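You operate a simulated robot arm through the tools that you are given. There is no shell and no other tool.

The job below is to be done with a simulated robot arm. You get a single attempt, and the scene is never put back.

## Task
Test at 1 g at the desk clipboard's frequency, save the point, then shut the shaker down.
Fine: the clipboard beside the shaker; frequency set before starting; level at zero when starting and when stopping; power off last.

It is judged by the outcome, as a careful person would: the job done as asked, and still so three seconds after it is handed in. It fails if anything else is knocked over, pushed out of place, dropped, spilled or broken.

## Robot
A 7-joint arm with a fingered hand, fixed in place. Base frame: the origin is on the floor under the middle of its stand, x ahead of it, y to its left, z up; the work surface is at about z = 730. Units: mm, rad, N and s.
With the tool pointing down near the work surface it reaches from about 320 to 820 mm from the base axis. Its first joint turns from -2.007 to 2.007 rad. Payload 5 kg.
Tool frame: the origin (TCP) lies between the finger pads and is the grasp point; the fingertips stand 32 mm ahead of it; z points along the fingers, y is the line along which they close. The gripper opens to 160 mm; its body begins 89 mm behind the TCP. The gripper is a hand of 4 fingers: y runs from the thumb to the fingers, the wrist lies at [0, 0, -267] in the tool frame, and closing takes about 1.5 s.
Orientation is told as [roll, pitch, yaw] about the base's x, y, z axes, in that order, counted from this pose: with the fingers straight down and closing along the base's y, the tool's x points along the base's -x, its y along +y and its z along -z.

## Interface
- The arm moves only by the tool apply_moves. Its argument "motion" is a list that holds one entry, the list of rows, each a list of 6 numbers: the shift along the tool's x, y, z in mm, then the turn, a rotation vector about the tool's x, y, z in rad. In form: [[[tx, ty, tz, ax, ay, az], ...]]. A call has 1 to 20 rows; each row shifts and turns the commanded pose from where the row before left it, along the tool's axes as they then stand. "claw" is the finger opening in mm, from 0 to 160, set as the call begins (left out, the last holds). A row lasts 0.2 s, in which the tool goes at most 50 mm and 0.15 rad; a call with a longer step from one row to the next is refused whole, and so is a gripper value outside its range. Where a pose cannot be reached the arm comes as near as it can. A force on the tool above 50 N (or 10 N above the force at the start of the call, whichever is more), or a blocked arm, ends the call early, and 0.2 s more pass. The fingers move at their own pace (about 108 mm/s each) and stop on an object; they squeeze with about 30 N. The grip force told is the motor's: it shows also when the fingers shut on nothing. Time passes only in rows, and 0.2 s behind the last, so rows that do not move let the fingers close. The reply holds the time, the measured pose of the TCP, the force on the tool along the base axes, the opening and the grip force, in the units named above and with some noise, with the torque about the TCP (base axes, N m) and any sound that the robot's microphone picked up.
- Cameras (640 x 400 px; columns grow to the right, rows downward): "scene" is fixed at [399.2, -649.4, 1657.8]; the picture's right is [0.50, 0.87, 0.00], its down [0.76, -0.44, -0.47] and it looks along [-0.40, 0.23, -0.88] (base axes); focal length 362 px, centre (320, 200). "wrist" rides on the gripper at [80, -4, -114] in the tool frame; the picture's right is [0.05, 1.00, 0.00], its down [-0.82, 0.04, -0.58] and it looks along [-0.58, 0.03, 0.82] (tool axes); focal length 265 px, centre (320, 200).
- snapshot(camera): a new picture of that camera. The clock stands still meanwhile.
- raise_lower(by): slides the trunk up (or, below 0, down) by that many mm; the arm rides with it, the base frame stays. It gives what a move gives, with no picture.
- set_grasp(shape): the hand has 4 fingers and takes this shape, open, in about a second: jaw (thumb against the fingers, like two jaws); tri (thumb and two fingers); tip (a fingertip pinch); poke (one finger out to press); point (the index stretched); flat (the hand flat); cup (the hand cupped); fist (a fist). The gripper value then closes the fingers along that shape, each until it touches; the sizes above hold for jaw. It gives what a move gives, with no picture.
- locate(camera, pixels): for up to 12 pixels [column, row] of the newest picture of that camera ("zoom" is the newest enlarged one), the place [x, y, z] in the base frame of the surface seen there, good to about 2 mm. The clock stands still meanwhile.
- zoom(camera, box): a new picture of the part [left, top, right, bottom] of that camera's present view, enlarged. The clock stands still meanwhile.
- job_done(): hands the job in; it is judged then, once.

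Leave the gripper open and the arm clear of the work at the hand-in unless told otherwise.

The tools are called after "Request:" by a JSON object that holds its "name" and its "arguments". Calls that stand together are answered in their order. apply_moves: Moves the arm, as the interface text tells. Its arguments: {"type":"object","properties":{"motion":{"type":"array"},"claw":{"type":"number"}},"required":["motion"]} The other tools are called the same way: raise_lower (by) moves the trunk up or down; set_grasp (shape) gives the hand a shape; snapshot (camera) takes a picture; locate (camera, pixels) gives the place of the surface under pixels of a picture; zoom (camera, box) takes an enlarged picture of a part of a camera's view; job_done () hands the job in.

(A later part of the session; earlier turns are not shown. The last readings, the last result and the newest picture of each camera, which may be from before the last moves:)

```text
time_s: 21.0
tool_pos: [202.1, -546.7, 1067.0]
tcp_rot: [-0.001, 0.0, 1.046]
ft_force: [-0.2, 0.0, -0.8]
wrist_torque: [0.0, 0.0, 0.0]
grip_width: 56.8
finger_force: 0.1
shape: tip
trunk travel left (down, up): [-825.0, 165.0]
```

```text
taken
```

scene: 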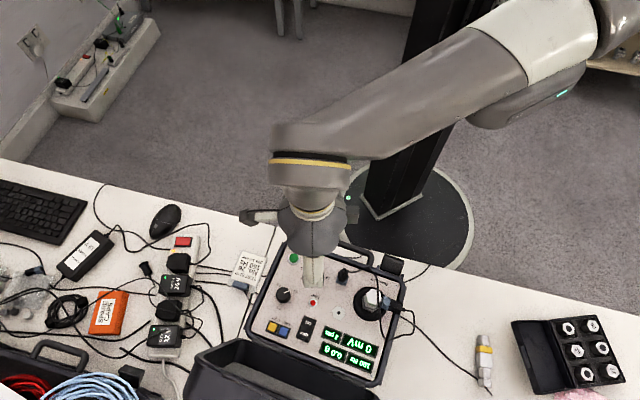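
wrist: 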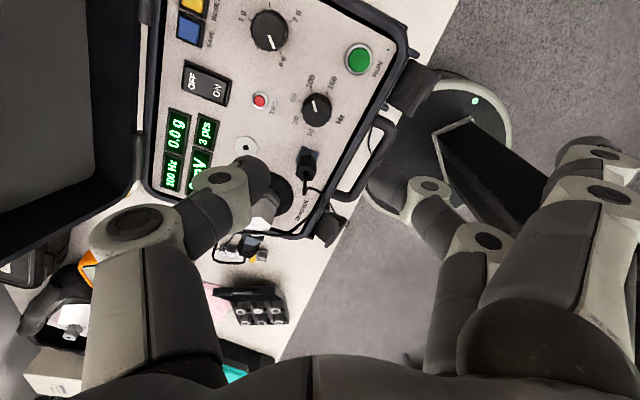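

The TCP reads about (202.3, -547.3). I zoom the wrist view to check how the frequency knob lines up before going down.

Request:
{"name": "zoom", "arguments": {"camera": "wrist", "box": [270, 75, 370, 137]}}

Request:
{"name": "locate", "arguments": {"camera": "wrist", "pixels": [[317, 107], [307, 105], [327, 108], [317, 100], [245, 180], [262, 180], [425, 187], [402, 207], [600, 150], [625, 165], [350, 60], [285, 200]]}}

```text
6.40 times, centred on (320, 106) of wrist
```

zoom: 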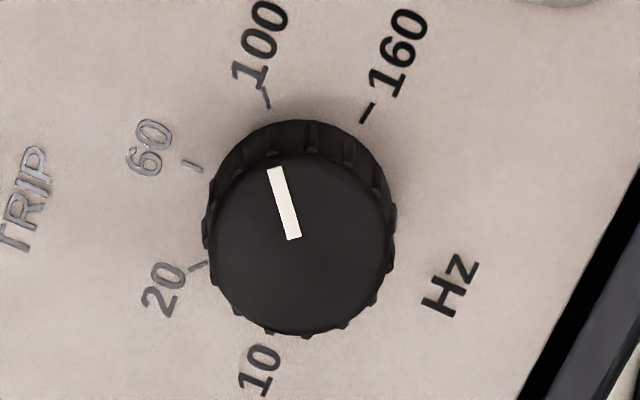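

```text
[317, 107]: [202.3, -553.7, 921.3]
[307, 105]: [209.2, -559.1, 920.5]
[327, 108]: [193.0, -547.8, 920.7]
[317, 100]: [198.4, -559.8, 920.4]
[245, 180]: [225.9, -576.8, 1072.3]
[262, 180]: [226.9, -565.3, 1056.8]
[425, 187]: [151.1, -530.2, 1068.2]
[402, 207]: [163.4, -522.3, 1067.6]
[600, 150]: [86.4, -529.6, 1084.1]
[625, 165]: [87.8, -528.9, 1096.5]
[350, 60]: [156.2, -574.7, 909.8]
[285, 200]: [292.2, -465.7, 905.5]
```

The knob's top centre is at (317,113) in the wrist picture, and my model predicts (318,114), so I am aligned to about 2 mm. I correct that and go down 100 mm, then read and look again.

Request:
{"name": "apply_moves", "arguments": {"motion": [[[-0.8, -2.0, 25, 0, 0, 0], [0, 0, 25, 0, 0, 0], [0, 0, 25, 0, 0, 0], [0, 0, 25, 0, 0, 0], [0, 0, 0, 0, 0, 0]]]}}

Request:
{"name": "snapshot", "arguments": {"camera": "wrist"}}

Request:
{"name": "snapshot", "arguments": {"camera": "scene"}}

```text
time_s: 22.2
tool_pos: [205.6, -549.5, 968.2]
tcp_rot: [0.001, 0.0, 1.048]
ft_force: [-1.2, -1.0, -0.2]
wrist_torque: [0.0, 0.04, 0.05]
grip_width: 56.7
finger_force: 0.1
shape: tip
trunk travel left (down, up): [-825.0, 165.0]
```

```text
taken
```

wrist: 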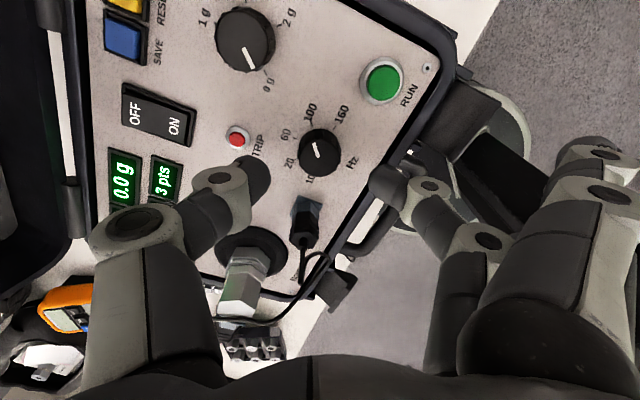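

```text
taken
```

scene: 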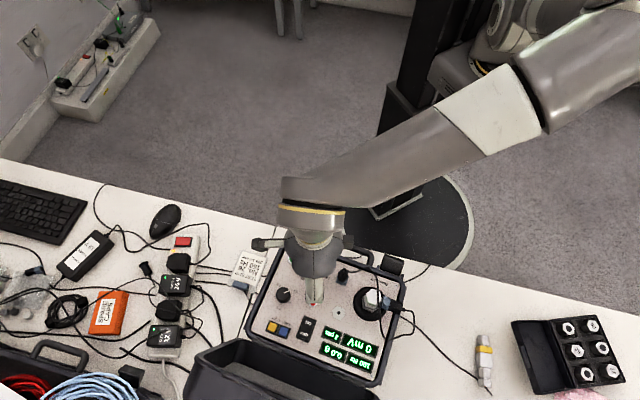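

The knob now sits at about (318,152), between thumb and finger, and the thumb tip is near the red TRIP lamp at (238,138). I narrow the opening to 46 mm for clearance and read the pose again.

Request:
{"name": "apply_moves", "arguments": {"motion": [[[0, 0, 0, 0, 0, 0], [0, 0, 0, 0, 0, 0]]], "claw": 46}}

Request:
{"name": "apply_moves", "arguments": {"motion": [[[0, 0, 0, 0, 0, 0]]]}}

Request:
{"name": "zoom", "arguments": {"camera": "wrist", "box": [200, 90, 440, 240]}}

```text
time_s: 22.8
tool_pos: [204.5, -550.3, 968.2]
tcp_rot: [-0.001, -0.001, 1.047]
ft_force: [-0.3, -0.2, -0.3]
wrist_torque: [-0.01, -0.04, 0.04]
grip_width: 46.1
finger_force: 0.1
shape: tip
trunk travel left (down, up): [-825.0, 165.0]
```

```text
time_s: 23.2
tool_pos: [204.2, -548.6, 968.6]
tcp_rot: [0.0, -0.001, 1.046]
ft_force: [-0.6, 0.8, 0.3]
wrist_torque: [-0.02, 0.01, -0.01]
grip_width: 46.2
finger_force: 0.1
shape: tip
trunk travel left (down, up): [-825.0, 165.0]
```

```text
2.67 times, centred on (320, 165) of wrist
```

zoom: 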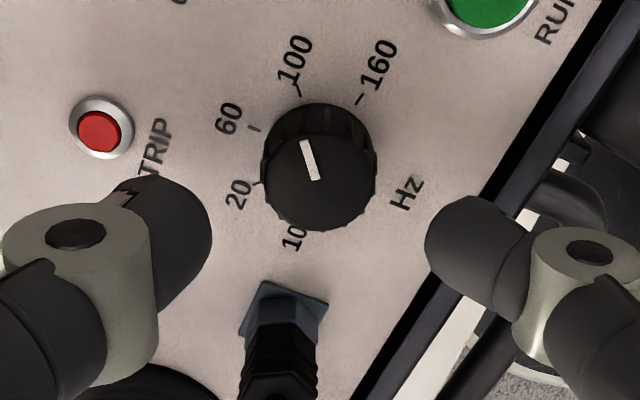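

The fingers straddle the knob evenly. I go down 27 mm to a TCP height of about 941, which puts the fingertips about 5 mm above the panel.

Request:
{"name": "apply_moves", "arguments": {"motion": [[[0, 0, 7, 0, 0, 0], [0, 0, 7, 0, 0, 0], [0, 0, 7, 0, 0, 0], [0, 0, 6, 0, 0, 0], [0, 0, 0, 0, 0, 0]]]}}

Request:
{"name": "zoom", "arguments": {"camera": "wrist", "box": [200, 110, 440, 260]}}

```text
time_s: 24.4
tool_pos: [204.0, -547.7, 942.6]
tcp_rot: [0.0, -0.001, 1.048]
ft_force: [0.3, -0.4, -0.2]
wrist_torque: [0.04, -0.02, -0.01]
grip_width: 46.2
finger_force: 0.1
shape: tip
trunk travel left (down, up): [-825.0, 165.0]
```

```text
2.67 times, centred on (320, 185) of wrist
```

zoom: 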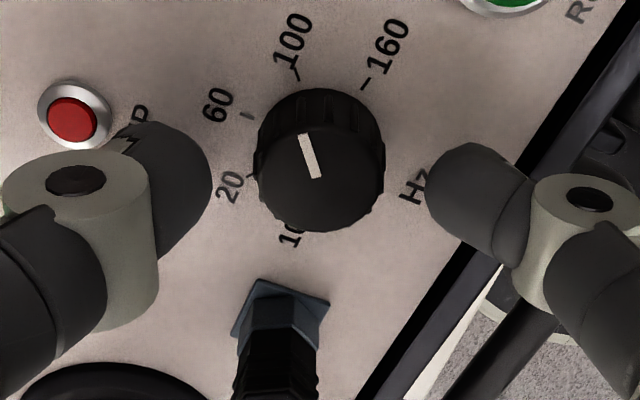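

No contact yet. I close on the knob and wait for the fingers to settle.

Request:
{"name": "apply_moves", "arguments": {"motion": [[[0, 0, 0, 0, 0, 0], [0, 0, 0, 0, 0, 0], [0, 0, 0, 0, 0, 0], [0, 0, 0, 0, 0, 0]]], "claw": 15}}

Request:
{"name": "zoom", "arguments": {"camera": "wrist", "box": [200, 110, 440, 260]}}

```text
time_s: 25.4
tool_pos: [205.4, -549.2, 941.9]
tcp_rot: [0.001, 0.001, 1.047]
ft_force: [-0.2, 0.3, -0.4]
wrist_torque: [-0.03, -0.03, 0.02]
grip_width: 21.1
finger_force: 30.5
shape: tip
trunk travel left (down, up): [-825.0, 165.0]
```

```text
2.67 times, centred on (320, 185) of wrist
```

zoom: 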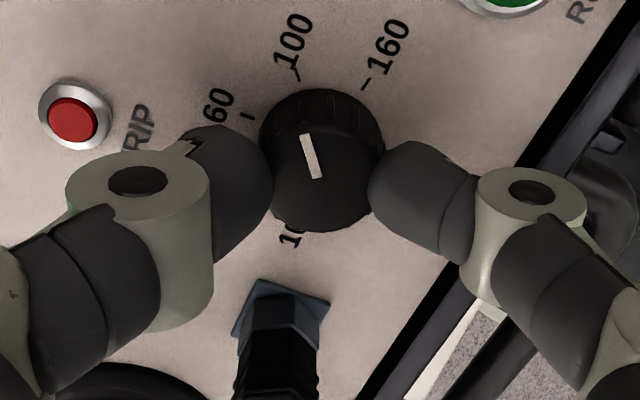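

The knob is gripped at 30 N. I turn it clockwise (positive about tool z) by 0.3 rad and check how it and the display respond.

Request:
{"name": "apply_moves", "arguments": {"motion": [[[0, 0, 0, 0, 0, 0.075], [0, 0, 0, 0, 0, 0.075], [0, 0, 0, 0, 0, 0.075], [0, 0, 0, 0, 0, 0.075], [0, 0, 0, 0, 0, 0]]]}}

Request:
{"name": "zoom", "arguments": {"camera": "scene", "box": [285, 310, 385, 375]}}

Request:
{"name": "zoom", "arguments": {"camera": "wrist", "box": [200, 110, 440, 260]}}

```text
time_s: 26.6
tool_pos: [205.8, -548.3, 942.7]
tcp_rot: [0.0, -0.001, 0.747]
ft_force: [0.6, -0.5, 2.5]
wrist_torque: [-0.08, -0.03, 0.03]
grip_width: 21.2
finger_force: 29.7
shape: tip
trunk travel left (down, up): [-825.0, 165.0]
```

```text
6.15 times, centred on (335, 342) of scene
```

zoom: 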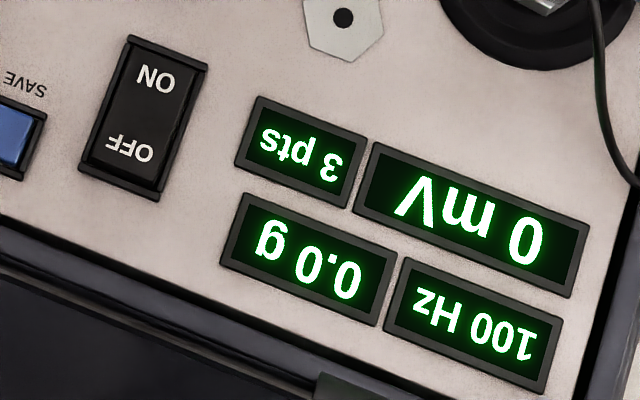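

```text
2.67 times, centred on (320, 185) of wrist
```

zoom: 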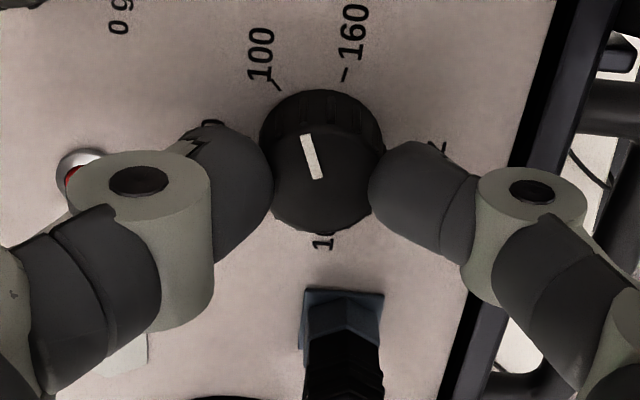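

The pointer turned with the hand. The display still reads 100 Hz, so it switches in steps. I turn on by 0.45 rad, making 0.75 in total.

Request:
{"name": "apply_moves", "arguments": {"motion": [[[0, 0, 0, 0, 0, 0.075], [0, 0, 0, 0, 0, 0.075], [0, 0, 0, 0, 0, 0.075], [0, 0, 0, 0, 0, 0.075], [0, 0, 0, 0, 0, 0.075], [0, 0, 0, 0, 0, 0.075], [0, 0, 0, 0, 0, 0]]]}}

Request:
{"name": "zoom", "arguments": {"camera": "scene", "box": [285, 310, 385, 375]}}

Request:
{"name": "zoom", "arguments": {"camera": "wrist", "box": [200, 110, 440, 260]}}

```text
time_s: 28.2
tool_pos: [205.5, -549.0, 941.9]
tcp_rot: [0.001, 0.001, 0.297]
ft_force: [1.0, -0.8, 5.1]
wrist_torque: [-0.1, -0.03, 0.02]
grip_width: 21.0
finger_force: 29.9
shape: tip
trunk travel left (down, up): [-825.0, 165.0]
```

```text
6.15 times, centred on (335, 342) of scene
```

zoom: 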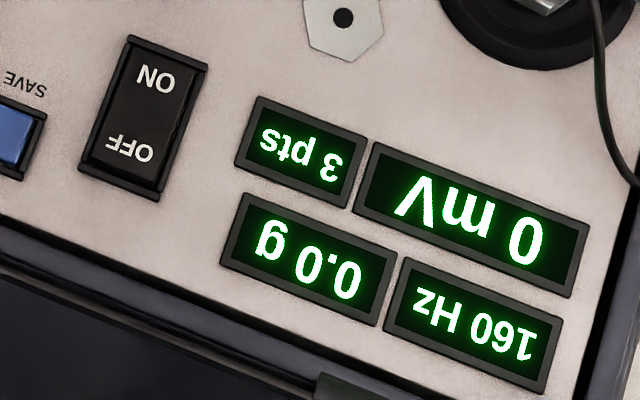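

```text
2.67 times, centred on (320, 185) of wrist
```

zoom: 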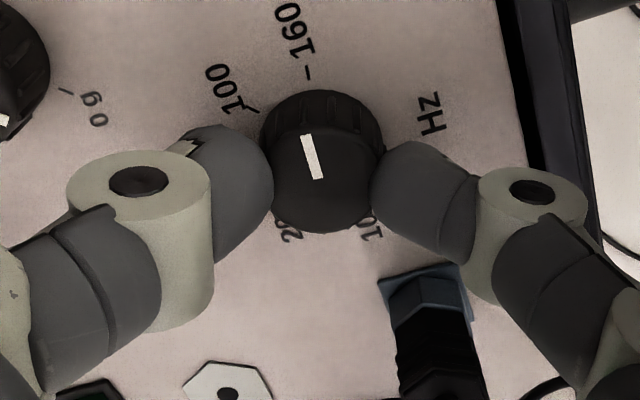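

The display now reads 160 Hz. I turn about 0.1 rad more so the pointer sits right on the 160 mark, as the tick spacing is 48.75° (0.85 rad).

Request:
{"name": "apply_moves", "arguments": {"motion": [[[0, 0, 0, 0, 0, 0.05], [0, 0, 0, 0, 0, 0.05], [0, 0, 0, 0, 0, 0]]]}}

Request:
{"name": "zoom", "arguments": {"camera": "wrist", "box": [200, 110, 440, 260]}}

```text
time_s: 29.0
tool_pos: [205.2, -548.6, 942.1]
tcp_rot: [-0.001, -0.001, 0.199]
ft_force: [0.3, -1.4, 2.4]
wrist_torque: [-0.1, -0.01, 0.02]
grip_width: 21.0
finger_force: 30.2
shape: tip
trunk travel left (down, up): [-825.0, 165.0]
```

```text
2.67 times, centred on (320, 185) of wrist
```

zoom: 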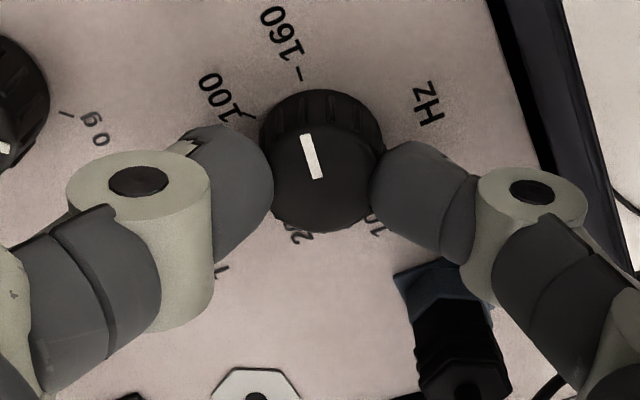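

The pointer lines up with the 160 tick. I open the pinch to 46 mm and then rise straight up.

Request:
{"name": "apply_moves", "arguments": {"motion": [[[0, 0, 0, 0, 0, 0], [0, 0, 0, 0, 0, 0], [0, 0, 0, 0, 0, 0]]], "claw": 46}}

Request:
{"name": "apply_moves", "arguments": {"motion": [[[0, 0, -10, 0, 0, 0], [0, 0, -20, 0, 0, 0], [0, 0, -25, 0, 0, 0], [0, 0, -25, 0, 0, 0], [0, 0, -25, 0, 0, 0], [0, 0, -25, 0, 0, 0], [0, 0, 0, 0, 0, 0]]]}}

Request:
{"name": "zoom", "arguments": {"camera": "wrist", "box": [200, 60, 440, 210]}}

Request:
{"name": "zoom", "arguments": {"camera": "scene", "box": [245, 240, 405, 375]}}

```text
time_s: 29.8
tool_pos: [205.5, -548.0, 942.0]
tcp_rot: [0.0, -0.001, 0.199]
ft_force: [0.2, 0.0, -0.2]
wrist_torque: [-0.01, 0.03, -0.02]
grip_width: 45.2
finger_force: 0.0
shape: tip
trunk travel left (down, up): [-825.0, 165.0]
```

```text
time_s: 31.4
tool_pos: [204.8, -549.5, 1074.0]
tcp_rot: [0.0, -0.001, 0.197]
ft_force: [-0.6, -0.2, 0.4]
wrist_torque: [0.01, 0.02, 0.01]
grip_width: 45.7
finger_force: 0.0
shape: tip
trunk travel left (down, up): [-825.0, 165.0]
```

```text
2.67 times, centred on (320, 135) of wrist
```

zoom: 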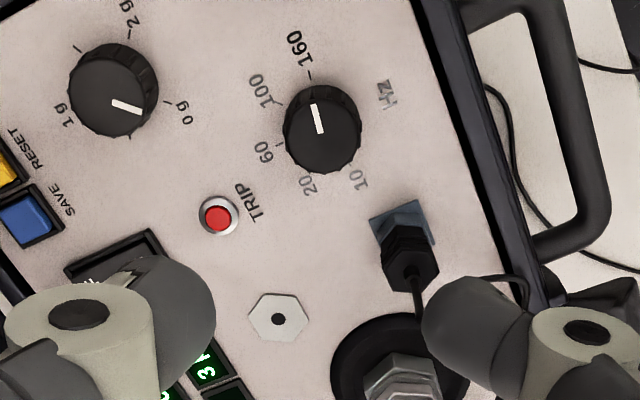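

```text
2.96 times, centred on (325, 308) of scene
```

zoom: 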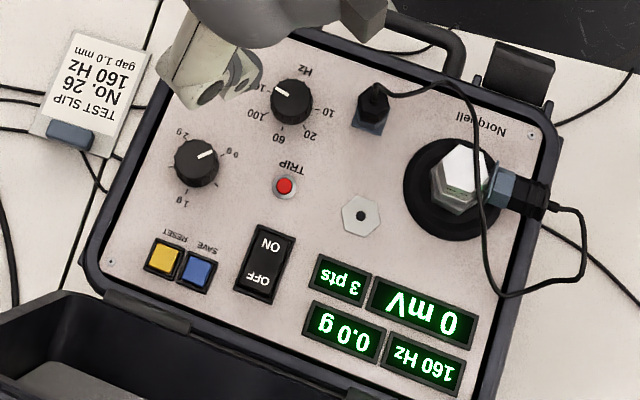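

The frequency display and pointer both show 160 Hz, with the level at 0.0 g. Next comes RUN at (149.5, -569.5). I set poke, move over it and tilt again, then drop to about 10 mm above it.

Request:
{"name": "set_grasp", "arguments": {"shape": "poke"}}

Request:
{"name": "apply_moves", "arguments": {"motion": [[[29.3, -2.4, 0, 0, 0, 0], [29.3, -2.4, 0, 0, 0, 0], [0, 0, 0, 0, 0, -0.061], [0, 0, 0, 0.125, 0, 0], [0, 0, 0, 0.125, 0, 0], [0, 0, 0, 0, 0, 0]]]}}

Request:
{"name": "apply_moves", "arguments": {"motion": [[[0, 7.17, 28.1, 0, 0, 0], [0, 7.17, 28.1, 0, 0, 0], [0, 7.17, 28.1, 0, 0, 0], [0, 0, 0, 0, 0, 0]]]}}

Request:
{"name": "snapshot", "arguments": {"camera": "wrist"}}

Request:
{"name": "snapshot", "arguments": {"camera": "scene"}}

```text
time_s: 32.3
tool_pos: [204.0, -550.0, 1073.3]
tcp_rot: [0.002, -0.001, 0.197]
ft_force: [0.1, -0.7, 0.1]
wrist_torque: [0.03, -0.01, 0.0]
grip_width: 0.1
finger_force: 0.1
shape: poke
trunk travel left (down, up): [-825.0, 165.0]
```

```text
time_s: 33.7
tool_pos: [148.7, -565.2, 1073.3]
tcp_rot: [-0.25, 0.001, 0.259]
ft_force: [-0.2, 0.2, 0.9]
wrist_torque: [0.02, 0.0, -0.02]
grip_width: 0.0
finger_force: 0.1
shape: poke
trunk travel left (down, up): [-825.0, 165.0]
```

```text
time_s: 34.7
tool_pos: [149.3, -565.2, 984.6]
tcp_rot: [-0.249, 0.001, 0.259]
ft_force: [0.4, 0.5, 0.3]
wrist_torque: [0.0, -0.02, -0.01]
grip_width: 0.2
finger_force: 0.1
shape: poke
trunk travel left (down, up): [-825.0, 165.0]
```

```text
taken
```

wrist: 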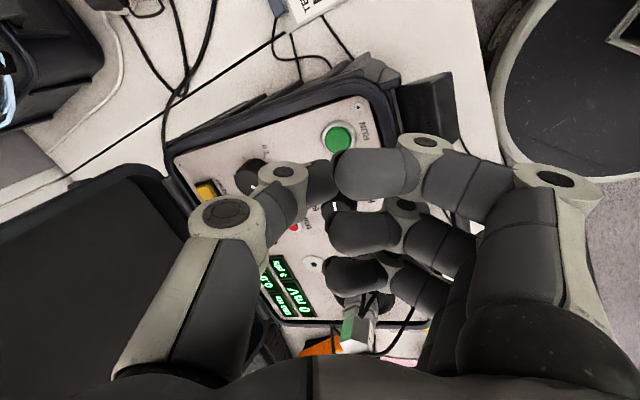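

```text
taken
```

scene: 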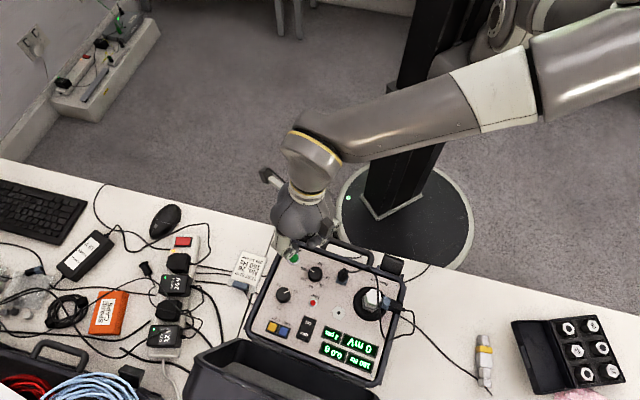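

RUN shows at (338,140) in the wrist picture and my model predicts (339,142), so the aim is good. I go down another 32 mm.

Request:
{"name": "apply_moves", "arguments": {"motion": [[[0, 3.95, 15.5, 0, 0, 0], [0, 3.95, 15.5, 0, 0, 0], [0, 0, 0, 0, 0, 0]]]}}

Request:
{"name": "zoom", "arguments": {"camera": "scene", "box": [265, 225, 345, 275]}}

Request:
{"name": "zoom", "arguments": {"camera": "wrist", "box": [240, 100, 400, 200]}}

```text
time_s: 35.5
tool_pos: [150.0, -564.5, 951.8]
tcp_rot: [-0.251, 0.001, 0.258]
ft_force: [-0.4, -0.6, 0.4]
wrist_torque: [0.0, -0.03, 0.01]
grip_width: 0.0
finger_force: 0.0
shape: poke
trunk travel left (down, up): [-825.0, 165.0]
```

```text
8.00 times, centred on (305, 250) of scene
```

zoom: 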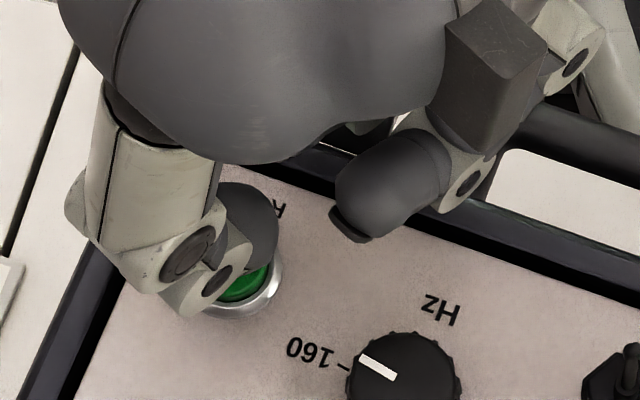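

```text
4.00 times, centred on (320, 150) of wrist
```

zoom: 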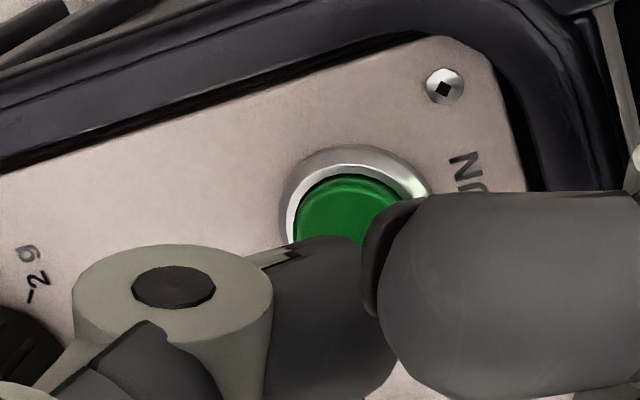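

The tip projects right onto RUN's centre. I creep down 4 mm at a time, then in smaller steps once contact is felt.

Request:
{"name": "apply_moves", "arguments": {"motion": [[[0, 0.494, 1.938, 0, 0, 0], [0, 0.494, 1.938, 0, 0, 0], [0, 0, 0, 0, 0, 0]]]}}

Request:
{"name": "apply_moves", "arguments": {"motion": [[[0, 0.494, 1.938, 0, 0, 0], [0, 0.494, 1.938, 0, 0, 0], [0, 0, 0, 0, 0, 0]]]}}

```text
time_s: 36.3
tool_pos: [149.4, -563.6, 947.9]
tcp_rot: [-0.249, 0.0, 0.256]
ft_force: [-0.7, 0.3, 0.8]
wrist_torque: [0.02, 0.01, 0.0]
grip_width: 0.2
finger_force: 0.1
shape: poke
trunk travel left (down, up): [-825.0, 165.0]
```

```text
time_s: 37.1
tool_pos: [149.1, -565.6, 945.3]
tcp_rot: [-0.25, 0.0, 0.259]
ft_force: [-0.4, 0.4, -0.4]
wrist_torque: [0.03, -0.01, -0.01]
grip_width: 0.0
finger_force: 0.1
shape: poke
trunk travel left (down, up): [-825.0, 165.0]
```

No contact yet at 945. I go on in 1.5 mm steps.

Request:
{"name": "apply_moves", "arguments": {"motion": [[[0, 0.37, 1.45, 0, 0, 0], [0, 0, 0, 0, 0, 0]]]}}

Request:
{"name": "apply_moves", "arguments": {"motion": [[[0, 0.37, 1.45, 0, 0, 0], [0, 0, 0, 0, 0, 0]]]}}

```text
time_s: 37.7
tool_pos: [148.7, -564.2, 944.3]
tcp_rot: [-0.251, 0.001, 0.258]
ft_force: [0.3, -0.7, 0.3]
wrist_torque: [-0.02, -0.03, -0.02]
grip_width: 0.0
finger_force: 0.0
shape: poke
trunk travel left (down, up): [-825.0, 165.0]
```

```text
time_s: 38.3
tool_pos: [150.4, -564.9, 942.1]
tcp_rot: [-0.249, 0.0, 0.261]
ft_force: [0.7, -0.1, 1.9]
wrist_torque: [-0.01, 0.03, 0.0]
grip_width: 0.0
finger_force: 0.0
shape: poke
trunk travel left (down, up): [-825.0, 165.0]
```

Light contact at 942 (1.9 N). Another 1.5 mm, then I check the displays.

Request:
{"name": "apply_moves", "arguments": {"motion": [[[0, 0.37, 1.45, 0, 0, 0], [0, 0, 0, 0, 0, 0]]]}}

Request:
{"name": "zoom", "arguments": {"camera": "scene", "box": [245, 240, 405, 375]}}

```text
time_s: 38.9
tool_pos: [149.4, -563.9, 941.0]
tcp_rot: [-0.252, 0.0, 0.259]
ft_force: [-0.6, -1.0, 4.6]
wrist_torque: [-0.02, 0.02, 0.0]
grip_width: 0.1
finger_force: 0.2
shape: poke
trunk travel left (down, up): [-825.0, 165.0]
heard: click
```

```text
2.96 times, centred on (325, 308) of scene
```

zoom: 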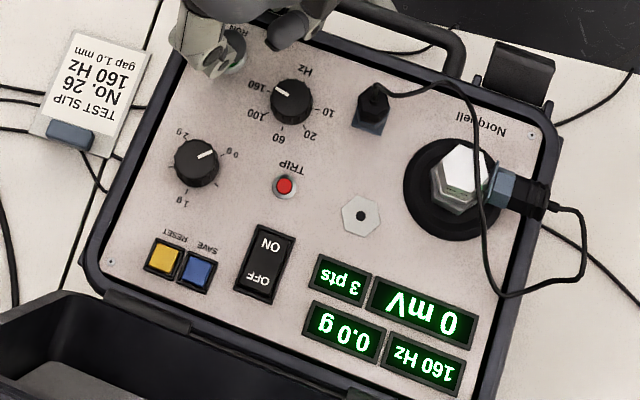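

I heard a click, so RUN was pressed. I lift off 40 mm and look at the RUN button and displays.

Request:
{"name": "apply_moves", "arguments": {"motion": [[[0, -2.47, -9.69, 0, 0, 0], [0, -7.17, -28.1, 0, 0, 0], [0, -7.17, -28.1, 0, 0, 0], [0, -7.17, -28.1, 0, 0, 0], [0, 0, 0, 0, 0, 0]]]}}

Request:
{"name": "zoom", "arguments": {"camera": "scene", "box": [245, 240, 405, 375]}}

Request:
{"name": "zoom", "arguments": {"camera": "wrist", "box": [240, 80, 440, 205]}}

```text
time_s: 40.1
tool_pos: [147.4, -563.9, 1037.7]
tcp_rot: [-0.249, 0.0, 0.259]
ft_force: [0.1, 0.1, -0.2]
wrist_torque: [0.01, 0.04, -0.04]
grip_width: 0.1
finger_force: 0.1
shape: poke
trunk travel left (down, up): [-825.0, 165.0]
```

```text
2.96 times, centred on (325, 308) of scene
```

zoom: 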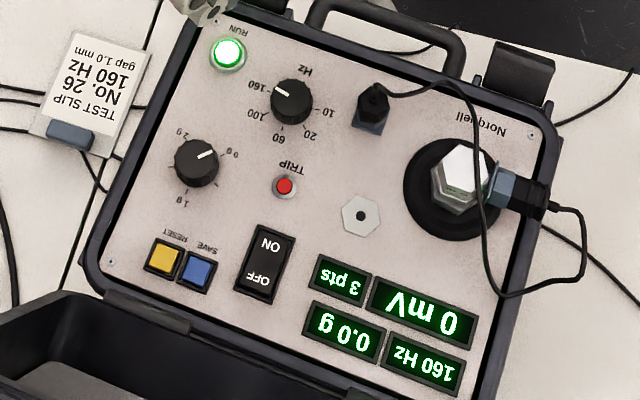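

```text
3.20 times, centred on (340, 142) of wrist
```

zoom: 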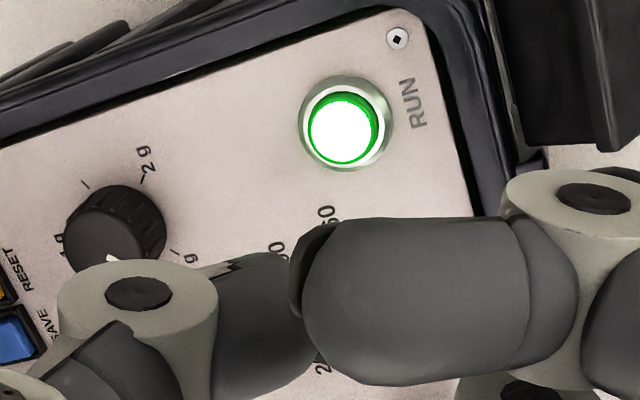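

RUN is lit, with 160 Hz and 0.0 g. Next is the level knob at (210.1, -626.9). I untilt, rise and move over it, then set the tip pinch at 46 mm.

Request:
{"name": "apply_moves", "arguments": {"motion": [[[0, 0, 0, -0.125, 0, 0], [0, 0, 0, -0.125, 0, 0], [0, 0, -35, 0, 0, 0], [-14.6, -25.4, 0, 0, 0, 0], [-14.6, -25.4, 0, 0, 0, 0], [-14.6, -25.4, 0, 0, 0, 0], [0, 0, 0, 0, 0, 0]]]}}

Request:
{"name": "set_grasp", "arguments": {"shape": "tip"}}

Request:
{"name": "apply_moves", "arguments": {"motion": [[[0, 0, 0, 0, 0, -0.13], [0, 0, 0, 0, 0, -0.13], [0, 0, 0, 0, 0, -0.13], [0, 0, 0, 0, 0, -0.13], [0, 0, 0, 0, 0, -0.13], [0, 0, 0, 0, 0, -0.13], [0, 0, 0, 0, 0, -0.13], [0, 0, 0, 0, 0, -0.13], [0, 0, 0, 0, 0, 0]]], "claw": 46}}

```text
time_s: 41.7
tool_pos: [211.1, -627.1, 1072.8]
tcp_rot: [0.001, -0.001, 0.26]
ft_force: [-0.5, -0.5, 0.2]
wrist_torque: [-0.01, 0.0, 0.0]
grip_width: 0.0
finger_force: 0.0
shape: poke
trunk travel left (down, up): [-825.0, 165.0]
```

```text
time_s: 42.6
tool_pos: [210.9, -627.8, 1073.9]
tcp_rot: [0.0, 0.001, 0.258]
ft_force: [0.1, 0.0, 0.3]
wrist_torque: [0.01, -0.02, 0.02]
grip_width: 159.8
finger_force: 0.0
shape: tip
trunk travel left (down, up): [-825.0, 165.0]
```

```text
time_s: 44.6
tool_pos: [210.7, -627.6, 1072.1]
tcp_rot: [0.0, 0.001, 1.3]
ft_force: [-0.4, 0.8, 0.0]
wrist_torque: [0.01, 0.01, 0.02]
grip_width: 46.3
finger_force: 0.1
shape: tip
trunk travel left (down, up): [-825.0, 165.0]
```

Yaw is now 1.30 with the position held. I keep yawing toward 2.7 at this height to see if the arm can reach it.

Request:
{"name": "apply_moves", "arguments": {"motion": [[[0, 0, 0, 0, 0, -0.13], [0, 0, 0, 0, 0, -0.13], [0, 0, 0, 0, 0, -0.13], [0, 0, 0, 0, 0, -0.13], [0, 0, 0, 0, 0, -0.13], [0, 0, 0, 0, 0, 0]]]}}

Request:
{"name": "apply_moves", "arguments": {"motion": [[[0, 0, 0, 0, 0, -0.13], [0, 0, 0, 0, 0, -0.13], [0, 0, 0, 0, 0, -0.13], [0, 0, 0, 0, 0, 0]]]}}

Request:
{"name": "snapshot", "arguments": {"camera": "scene"}}

```text
time_s: 46.0
tool_pos: [210.2, -626.5, 1071.5]
tcp_rot: [0.0, 0.001, 1.95]
ft_force: [-0.1, 0.9, -0.1]
wrist_torque: [0.01, -0.03, 0.02]
grip_width: 46.2
finger_force: 0.0
shape: tip
trunk travel left (down, up): [-825.0, 165.0]
```

```text
time_s: 47.0
tool_pos: [211.7, -627.8, 1073.4]
tcp_rot: [0.0, 0.0, 2.34]
ft_force: [0.7, -0.1, -0.8]
wrist_torque: [0.03, 0.01, 0.0]
grip_width: 46.5
finger_force: 0.1
shape: tip
trunk travel left (down, up): [-825.0, 165.0]
```

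```text
taken
```

scene: 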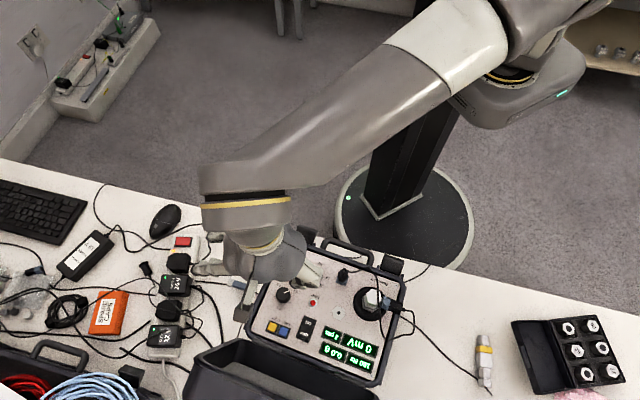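

Yaw 2.34 is reached fine. I go on to 2.70 and check the alignment in the wrist view.

Request:
{"name": "apply_moves", "arguments": {"motion": [[[0, 0, 0, 0, 0, -0.12], [0, 0, 0, 0, 0, -0.12], [0, 0, 0, 0, 0, -0.12], [0, 0, 0, 0, 0, 0]]]}}

Request:
{"name": "snapshot", "arguments": {"camera": "wrist"}}

Request:
{"name": "snapshot", "arguments": {"camera": "scene"}}

```text
time_s: 48.0
tool_pos: [211.4, -627.6, 1072.2]
tcp_rot: [0.001, 0.0, 2.7]
ft_force: [-0.4, 0.2, -0.4]
wrist_torque: [0.01, 0.0, 0.0]
grip_width: 46.4
finger_force: 0.1
shape: tip
trunk travel left (down, up): [-825.0, 165.0]
```

```text
taken
```

wrist: 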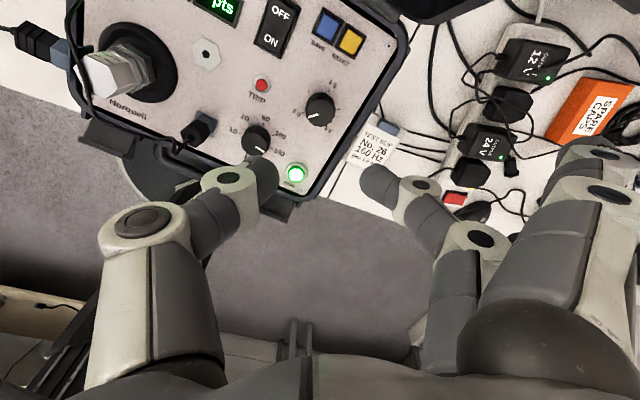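

```text
taken
```

scene: 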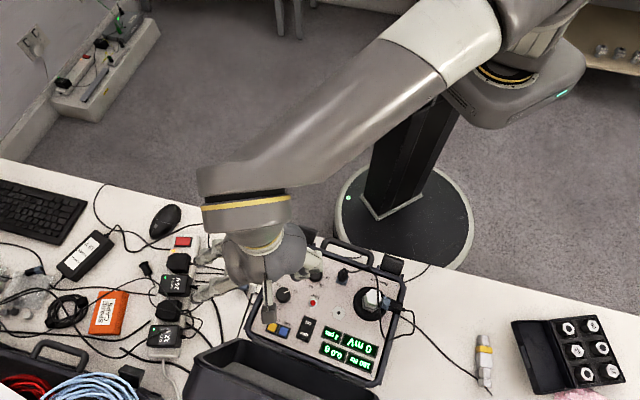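

Yaw 2.70 is reached. I zoom on the level knob at about (320,107) in the wrist picture to check that it is centred. The model predicts (320,113).

Request:
{"name": "zoom", "arguments": {"camera": "wrist", "box": [270, 75, 370, 137]}}

```text
6.40 times, centred on (320, 106) of wrist
```

zoom: 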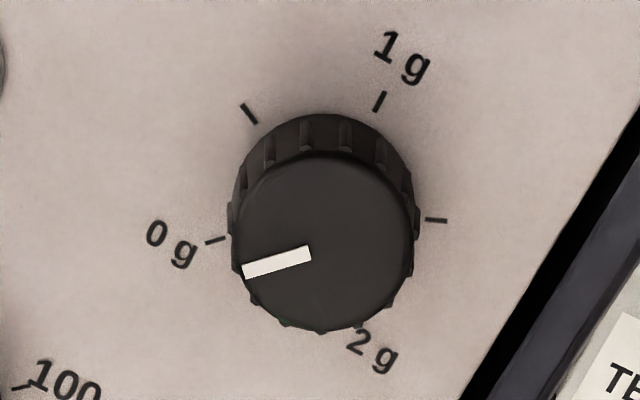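

The knob's centre is at (320.6,112.6), which matches to within 1 mm. I shift 1 mm and go down 105 mm, then look.

Request:
{"name": "apply_moves", "arguments": {"motion": [[[-1.0, 0, 26, 0, 0, 0], [0, 0, 26, 0, 0, 0], [0, 0, 26, 0, 0, 0], [0, 0, 26, 0, 0, 0], [0, 0, 0, 0, 0, 0]]]}}

Request:
{"name": "snapshot", "arguments": {"camera": "wrist"}}

Request:
{"name": "snapshot", "arguments": {"camera": "scene"}}

```text
time_s: 49.2
tool_pos: [210.7, -628.3, 967.6]
tcp_rot: [0.0, 0.001, 2.701]
ft_force: [-0.9, -0.7, 0.3]
wrist_torque: [-0.03, -0.01, 0.0]
grip_width: 46.1
finger_force: 0.0
shape: tip
trunk travel left (down, up): [-825.0, 165.0]
```

```text
taken
```

wrist: 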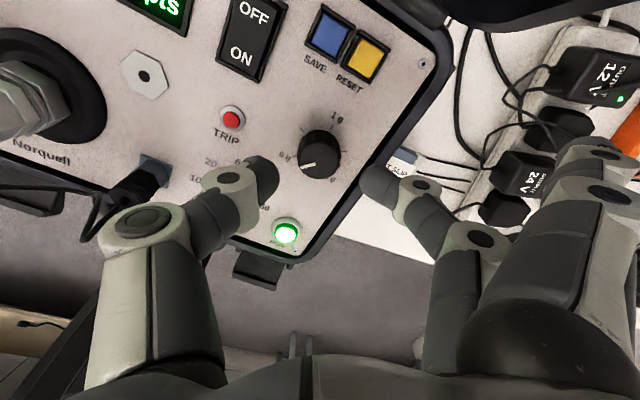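

```text
taken
```

scene: 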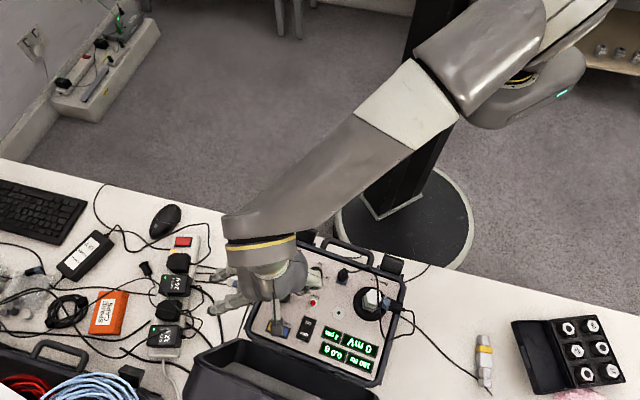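

The fingers straddle the level knob, now at about (320,153). I go down the last 26 mm.

Request:
{"name": "apply_moves", "arguments": {"motion": [[[0, 0, 7, 0, 0, 0], [0, 0, 7, 0, 0, 0], [0, 0, 7, 0, 0, 0], [0, 0, 5, 0, 0, 0], [0, 0, 0, 0, 0, 0]]]}}

Request:
{"name": "zoom", "arguments": {"camera": "wrist", "box": [200, 110, 440, 260]}}

```text
time_s: 50.4
tool_pos: [210.9, -628.8, 942.4]
tcp_rot: [0.0, -0.001, 2.699]
ft_force: [0.1, 0.2, -0.5]
wrist_torque: [-0.04, -0.03, 0.0]
grip_width: 46.3
finger_force: 0.1
shape: tip
trunk travel left (down, up): [-825.0, 165.0]
```

```text
2.67 times, centred on (320, 185) of wrist
```

zoom: 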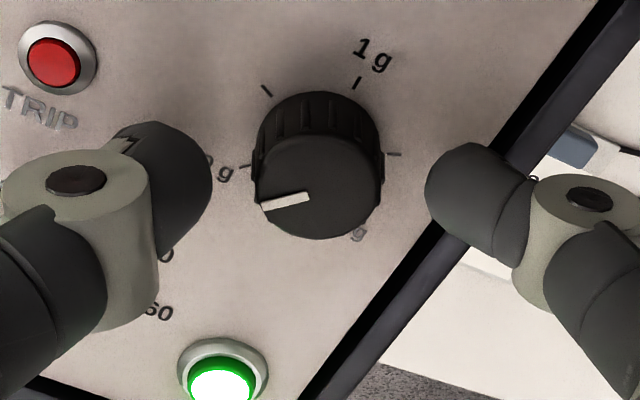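

The view is clear and there is no contact. I close on the level knob.

Request:
{"name": "apply_moves", "arguments": {"motion": [[[0, 0, 0, 0, 0, 0], [0, 0, 0, 0, 0, 0], [0, 0, 0, 0, 0, 0], [0, 0, 0, 0, 0, 0]]], "claw": 15}}

Request:
{"name": "zoom", "arguments": {"camera": "wrist", "box": [200, 110, 440, 260]}}

Request:
{"name": "zoom", "arguments": {"camera": "scene", "box": [285, 310, 385, 375]}}

```text
time_s: 51.4
tool_pos: [211.4, -627.8, 942.0]
tcp_rot: [0.0, 0.001, 2.699]
ft_force: [0.7, 0.5, 0.1]
wrist_torque: [-0.01, 0.0, 0.02]
grip_width: 20.4
finger_force: 30.1
shape: tip
trunk travel left (down, up): [-825.0, 165.0]
```

```text
2.67 times, centred on (320, 185) of wrist
```

zoom: 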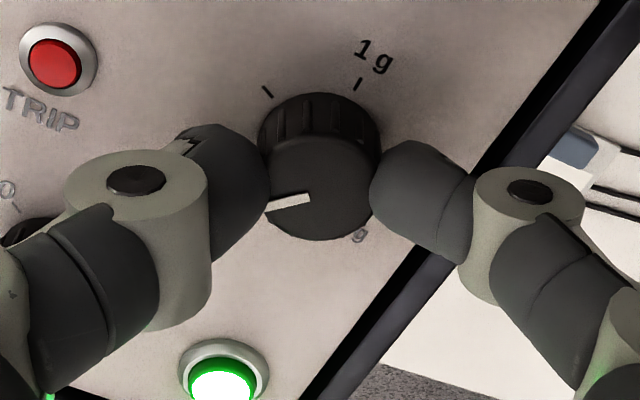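

```text
6.15 times, centred on (335, 342) of scene
```

zoom: 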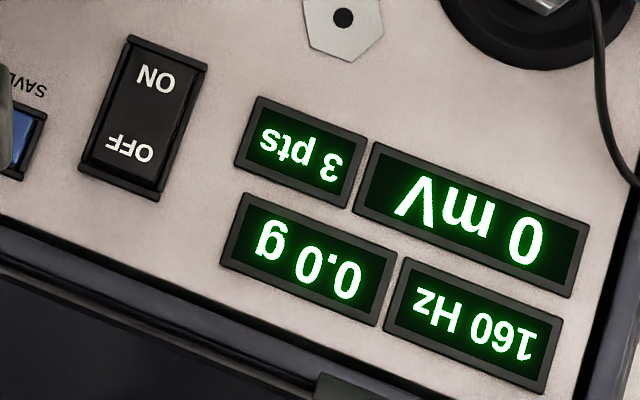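

Gripped at 30 N. I turn clockwise 0.6 rad slowly and read the display.

Request:
{"name": "apply_moves", "arguments": {"motion": [[[0, 0, 0, 0, 0, 0.075], [0, 0, 0, 0, 0, 0.075], [0, 0, 0, 0, 0, 0.075], [0, 0, 0, 0, 0, 0.075], [0, 0, 0, 0, 0, 0.075], [0, 0, 0, 0, 0, 0.075], [0, 0, 0, 0, 0, 0.075], [0, 0, 0, 0, 0, 0.075], [0, 0, 0, 0, 0, 0]]]}}

Request:
{"name": "zoom", "arguments": {"camera": "scene", "box": [285, 310, 385, 375]}}

Request:
{"name": "zoom", "arguments": {"camera": "wrist", "box": [200, 110, 440, 260]}}

```text
time_s: 53.4
tool_pos: [211.1, -628.0, 942.4]
tcp_rot: [-0.002, -0.001, 2.098]
ft_force: [1.9, -5.2, 0.8]
wrist_torque: [-0.11, -0.01, 0.04]
grip_width: 20.3
finger_force: 30.0
shape: tip
trunk travel left (down, up): [-825.0, 165.0]
```

```text
6.15 times, centred on (335, 342) of scene
```

zoom: 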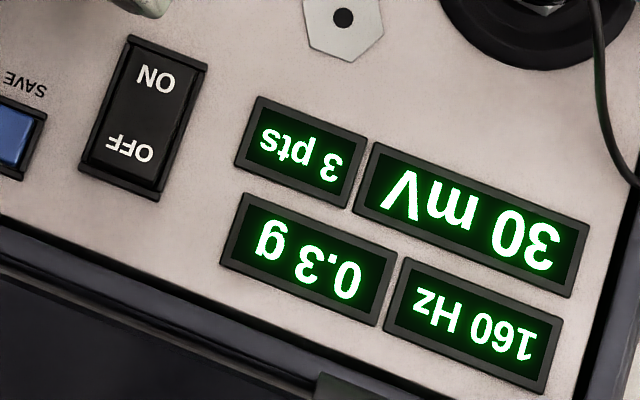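

```text
2.67 times, centred on (320, 185) of wrist
```

zoom: 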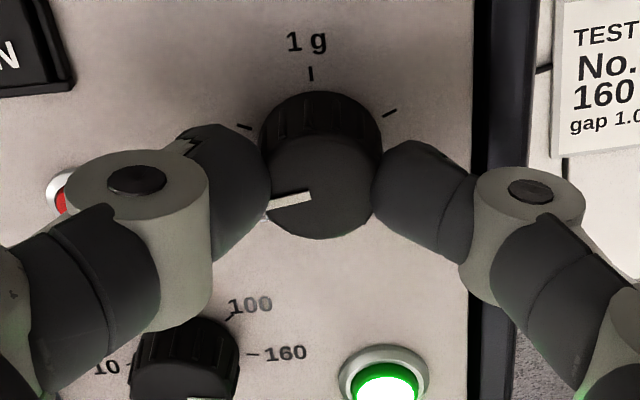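

Now 0.3 g and 30 mV, and the knob follows the hand. I continue clockwise by 0.75 rad.

Request:
{"name": "apply_moves", "arguments": {"motion": [[[0, 0, 0, 0, 0, 0.075], [0, 0, 0, 0, 0, 0.075], [0, 0, 0, 0, 0, 0.075], [0, 0, 0, 0, 0, 0.075], [0, 0, 0, 0, 0, 0.075], [0, 0, 0, 0, 0, 0.075], [0, 0, 0, 0, 0, 0.075], [0, 0, 0, 0, 0, 0.075], [0, 0, 0, 0, 0, 0.075], [0, 0, 0, 0, 0, 0.075], [0, 0, 0, 0, 0, 0]]]}}

Request:
{"name": "zoom", "arguments": {"camera": "scene", "box": [285, 310, 385, 375]}}

Request:
{"name": "zoom", "arguments": {"camera": "wrist", "box": [200, 110, 440, 260]}}

```text
time_s: 55.8
tool_pos: [211.4, -627.2, 942.0]
tcp_rot: [0.0, 0.0, 1.347]
ft_force: [2.5, -8.6, -0.1]
wrist_torque: [-0.19, -0.03, 0.01]
grip_width: 20.3
finger_force: 29.8
shape: tip
trunk travel left (down, up): [-825.0, 165.0]
```

```text
6.15 times, centred on (335, 342) of scene
```

zoom: 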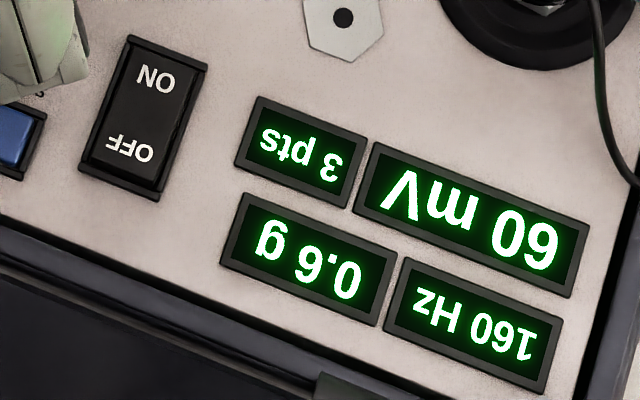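

```text
2.67 times, centred on (320, 185) of wrist
```

zoom: 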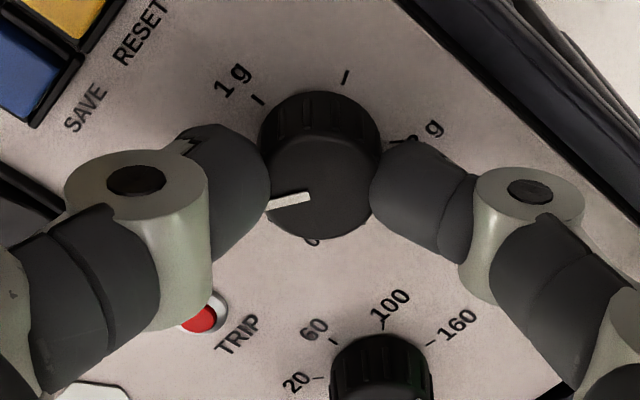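

0.6 g after 1.35 rad, so the scale fits 2.356 rad per g. I turn on by another 0.75 rad.

Request:
{"name": "apply_moves", "arguments": {"motion": [[[0, 0, 0, 0, 0, 0.075], [0, 0, 0, 0, 0, 0.075], [0, 0, 0, 0, 0, 0.075], [0, 0, 0, 0, 0, 0.075], [0, 0, 0, 0, 0, 0.075], [0, 0, 0, 0, 0, 0.075], [0, 0, 0, 0, 0, 0.075], [0, 0, 0, 0, 0, 0.075], [0, 0, 0, 0, 0, 0.075], [0, 0, 0, 0, 0, 0.075], [0, 0, 0, 0, 0, 0]]]}}

Request:
{"name": "zoom", "arguments": {"camera": "scene", "box": [285, 310, 385, 375]}}

Request:
{"name": "zoom", "arguments": {"camera": "wrist", "box": [200, 110, 440, 260]}}

Request:
{"name": "snapshot", "arguments": {"camera": "scene"}}

```text
time_s: 58.2
tool_pos: [210.3, -626.5, 942.0]
tcp_rot: [0.001, 0.001, 0.596]
ft_force: [-1.9, -7.8, -0.7]
wrist_torque: [-0.13, 0.04, 0.03]
grip_width: 20.1
finger_force: 30.1
shape: tip
trunk travel left (down, up): [-825.0, 165.0]
```

```text
6.15 times, centred on (335, 342) of scene
```

zoom: 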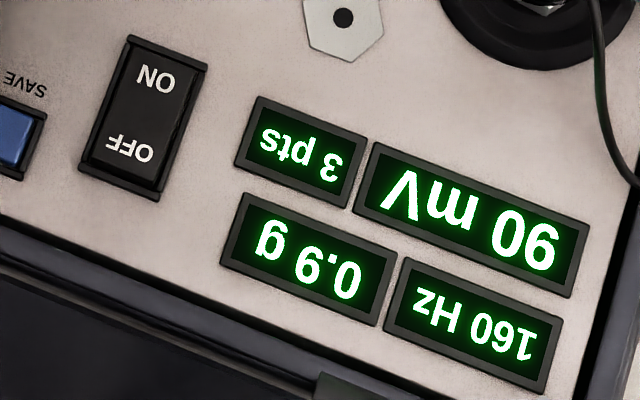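

```text
2.67 times, centred on (320, 185) of wrist
```

zoom: 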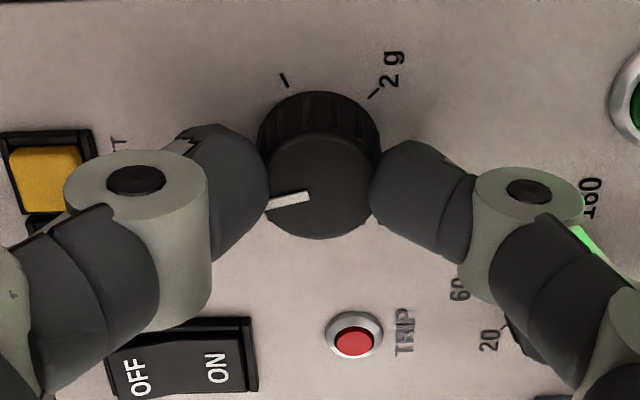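

```text
taken
```

scene: 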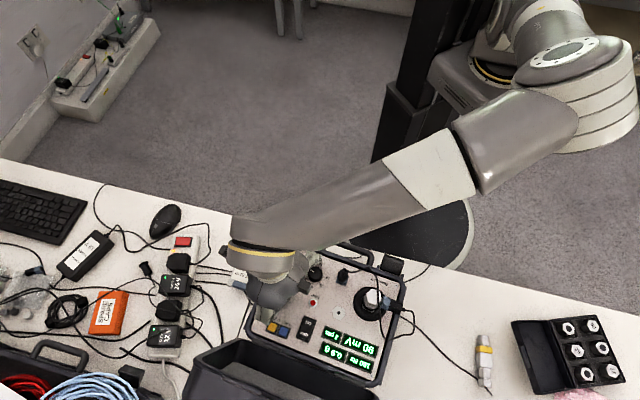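

0.9 g at 2.10 rad turned. I add 0.25 rad to reach 1.0 g.

Request:
{"name": "apply_moves", "arguments": {"motion": [[[0, 0, 0, 0, 0, 0.07], [0, 0, 0, 0, 0, 0.07], [0, 0, 0, 0, 0, 0.06], [0, 0, 0, 0, 0, 0.05], [0, 0, 0, 0, 0, 0]]]}}

Request:
{"name": "zoom", "arguments": {"camera": "scene", "box": [285, 310, 385, 375]}}

Request:
{"name": "zoom", "arguments": {"camera": "wrist", "box": [200, 110, 440, 260]}}

```text
time_s: 59.4
tool_pos: [210.7, -627.1, 943.1]
tcp_rot: [0.002, 0.001, 0.346]
ft_force: [-0.9, -2.9, 0.0]
wrist_torque: [0.04, 0.04, 0.02]
grip_width: 20.2
finger_force: 30.4
shape: tip
trunk travel left (down, up): [-825.0, 165.0]
```

```text
6.15 times, centred on (335, 342) of scene
```

zoom: 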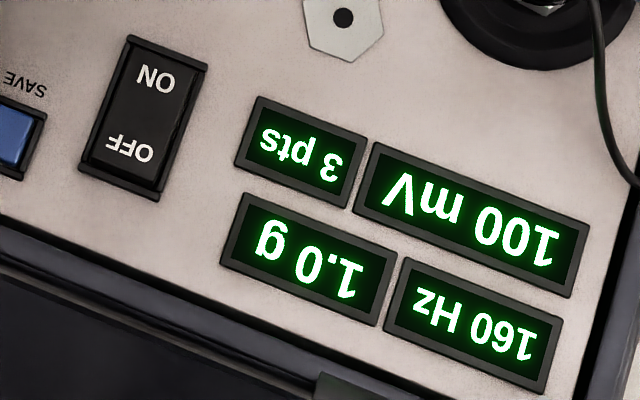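

```text
2.67 times, centred on (320, 185) of wrist
```

zoom: 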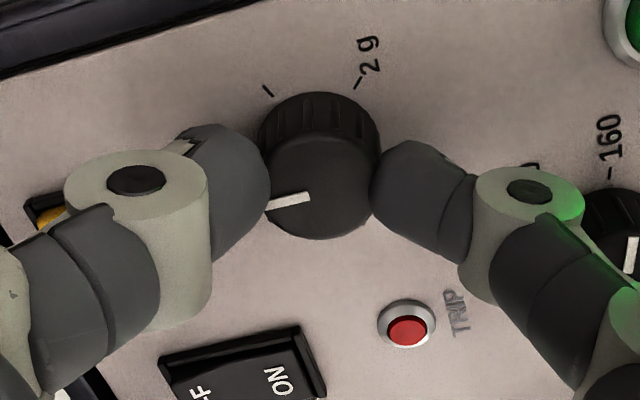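

The display shows 1.0 g, 100 mV, 160 Hz. I let go of the knob by opening to 46 mm and check that the reading holds, then rise.

Request:
{"name": "apply_moves", "arguments": {"motion": [[[0, 0, 0, 0, 0, 0], [0, 0, 0, 0, 0, 0], [0, 0, 0, 0, 0, 0]]], "claw": 46}}

Request:
{"name": "apply_moves", "arguments": {"motion": [[[0, 0, -10, 0, 0, 0], [0, 0, -20, 0, 0, 0], [0, 0, -25, 0, 0, 0], [0, 0, -25, 0, 0, 0], [0, 0, -25, 0, 0, 0], [0, 0, -25, 0, 0, 0], [0, 0, 0, 0, 0, 0]]]}}

Request:
{"name": "zoom", "arguments": {"camera": "scene", "box": [245, 240, 405, 375]}}

Request:
{"name": "zoom", "arguments": {"camera": "wrist", "box": [200, 40, 440, 190]}}

```text
time_s: 60.2
tool_pos: [210.3, -626.0, 942.7]
tcp_rot: [0.0, -0.001, 0.345]
ft_force: [-1.5, -0.9, 0.4]
wrist_torque: [-0.02, -0.02, -0.01]
grip_width: 45.4
finger_force: 0.1
shape: tip
trunk travel left (down, up): [-825.0, 165.0]
```

```text
time_s: 61.8
tool_pos: [211.1, -625.8, 1072.1]
tcp_rot: [0.001, -0.001, 0.348]
ft_force: [0.4, -0.3, -1.3]
wrist_torque: [0.0, 0.01, 0.02]
grip_width: 45.3
finger_force: 0.0
shape: tip
trunk travel left (down, up): [-825.0, 165.0]
```

```text
2.96 times, centred on (325, 308) of scene
```

zoom: 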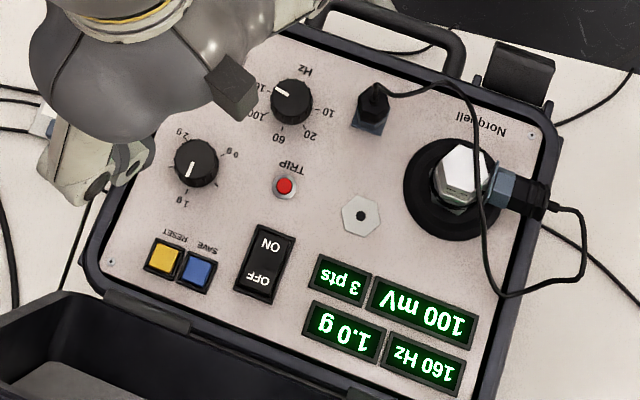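

```text
2.67 times, centred on (320, 115) of wrist
```

zoom: 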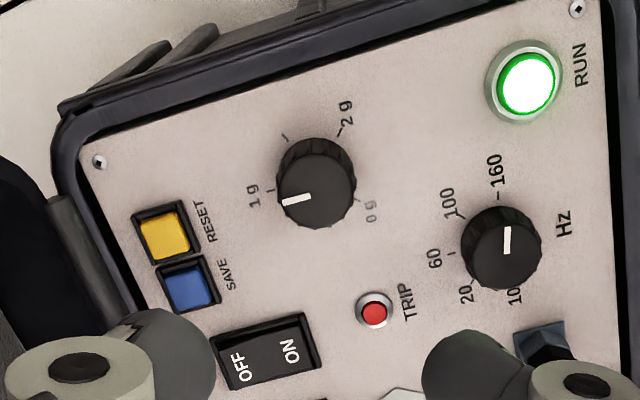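

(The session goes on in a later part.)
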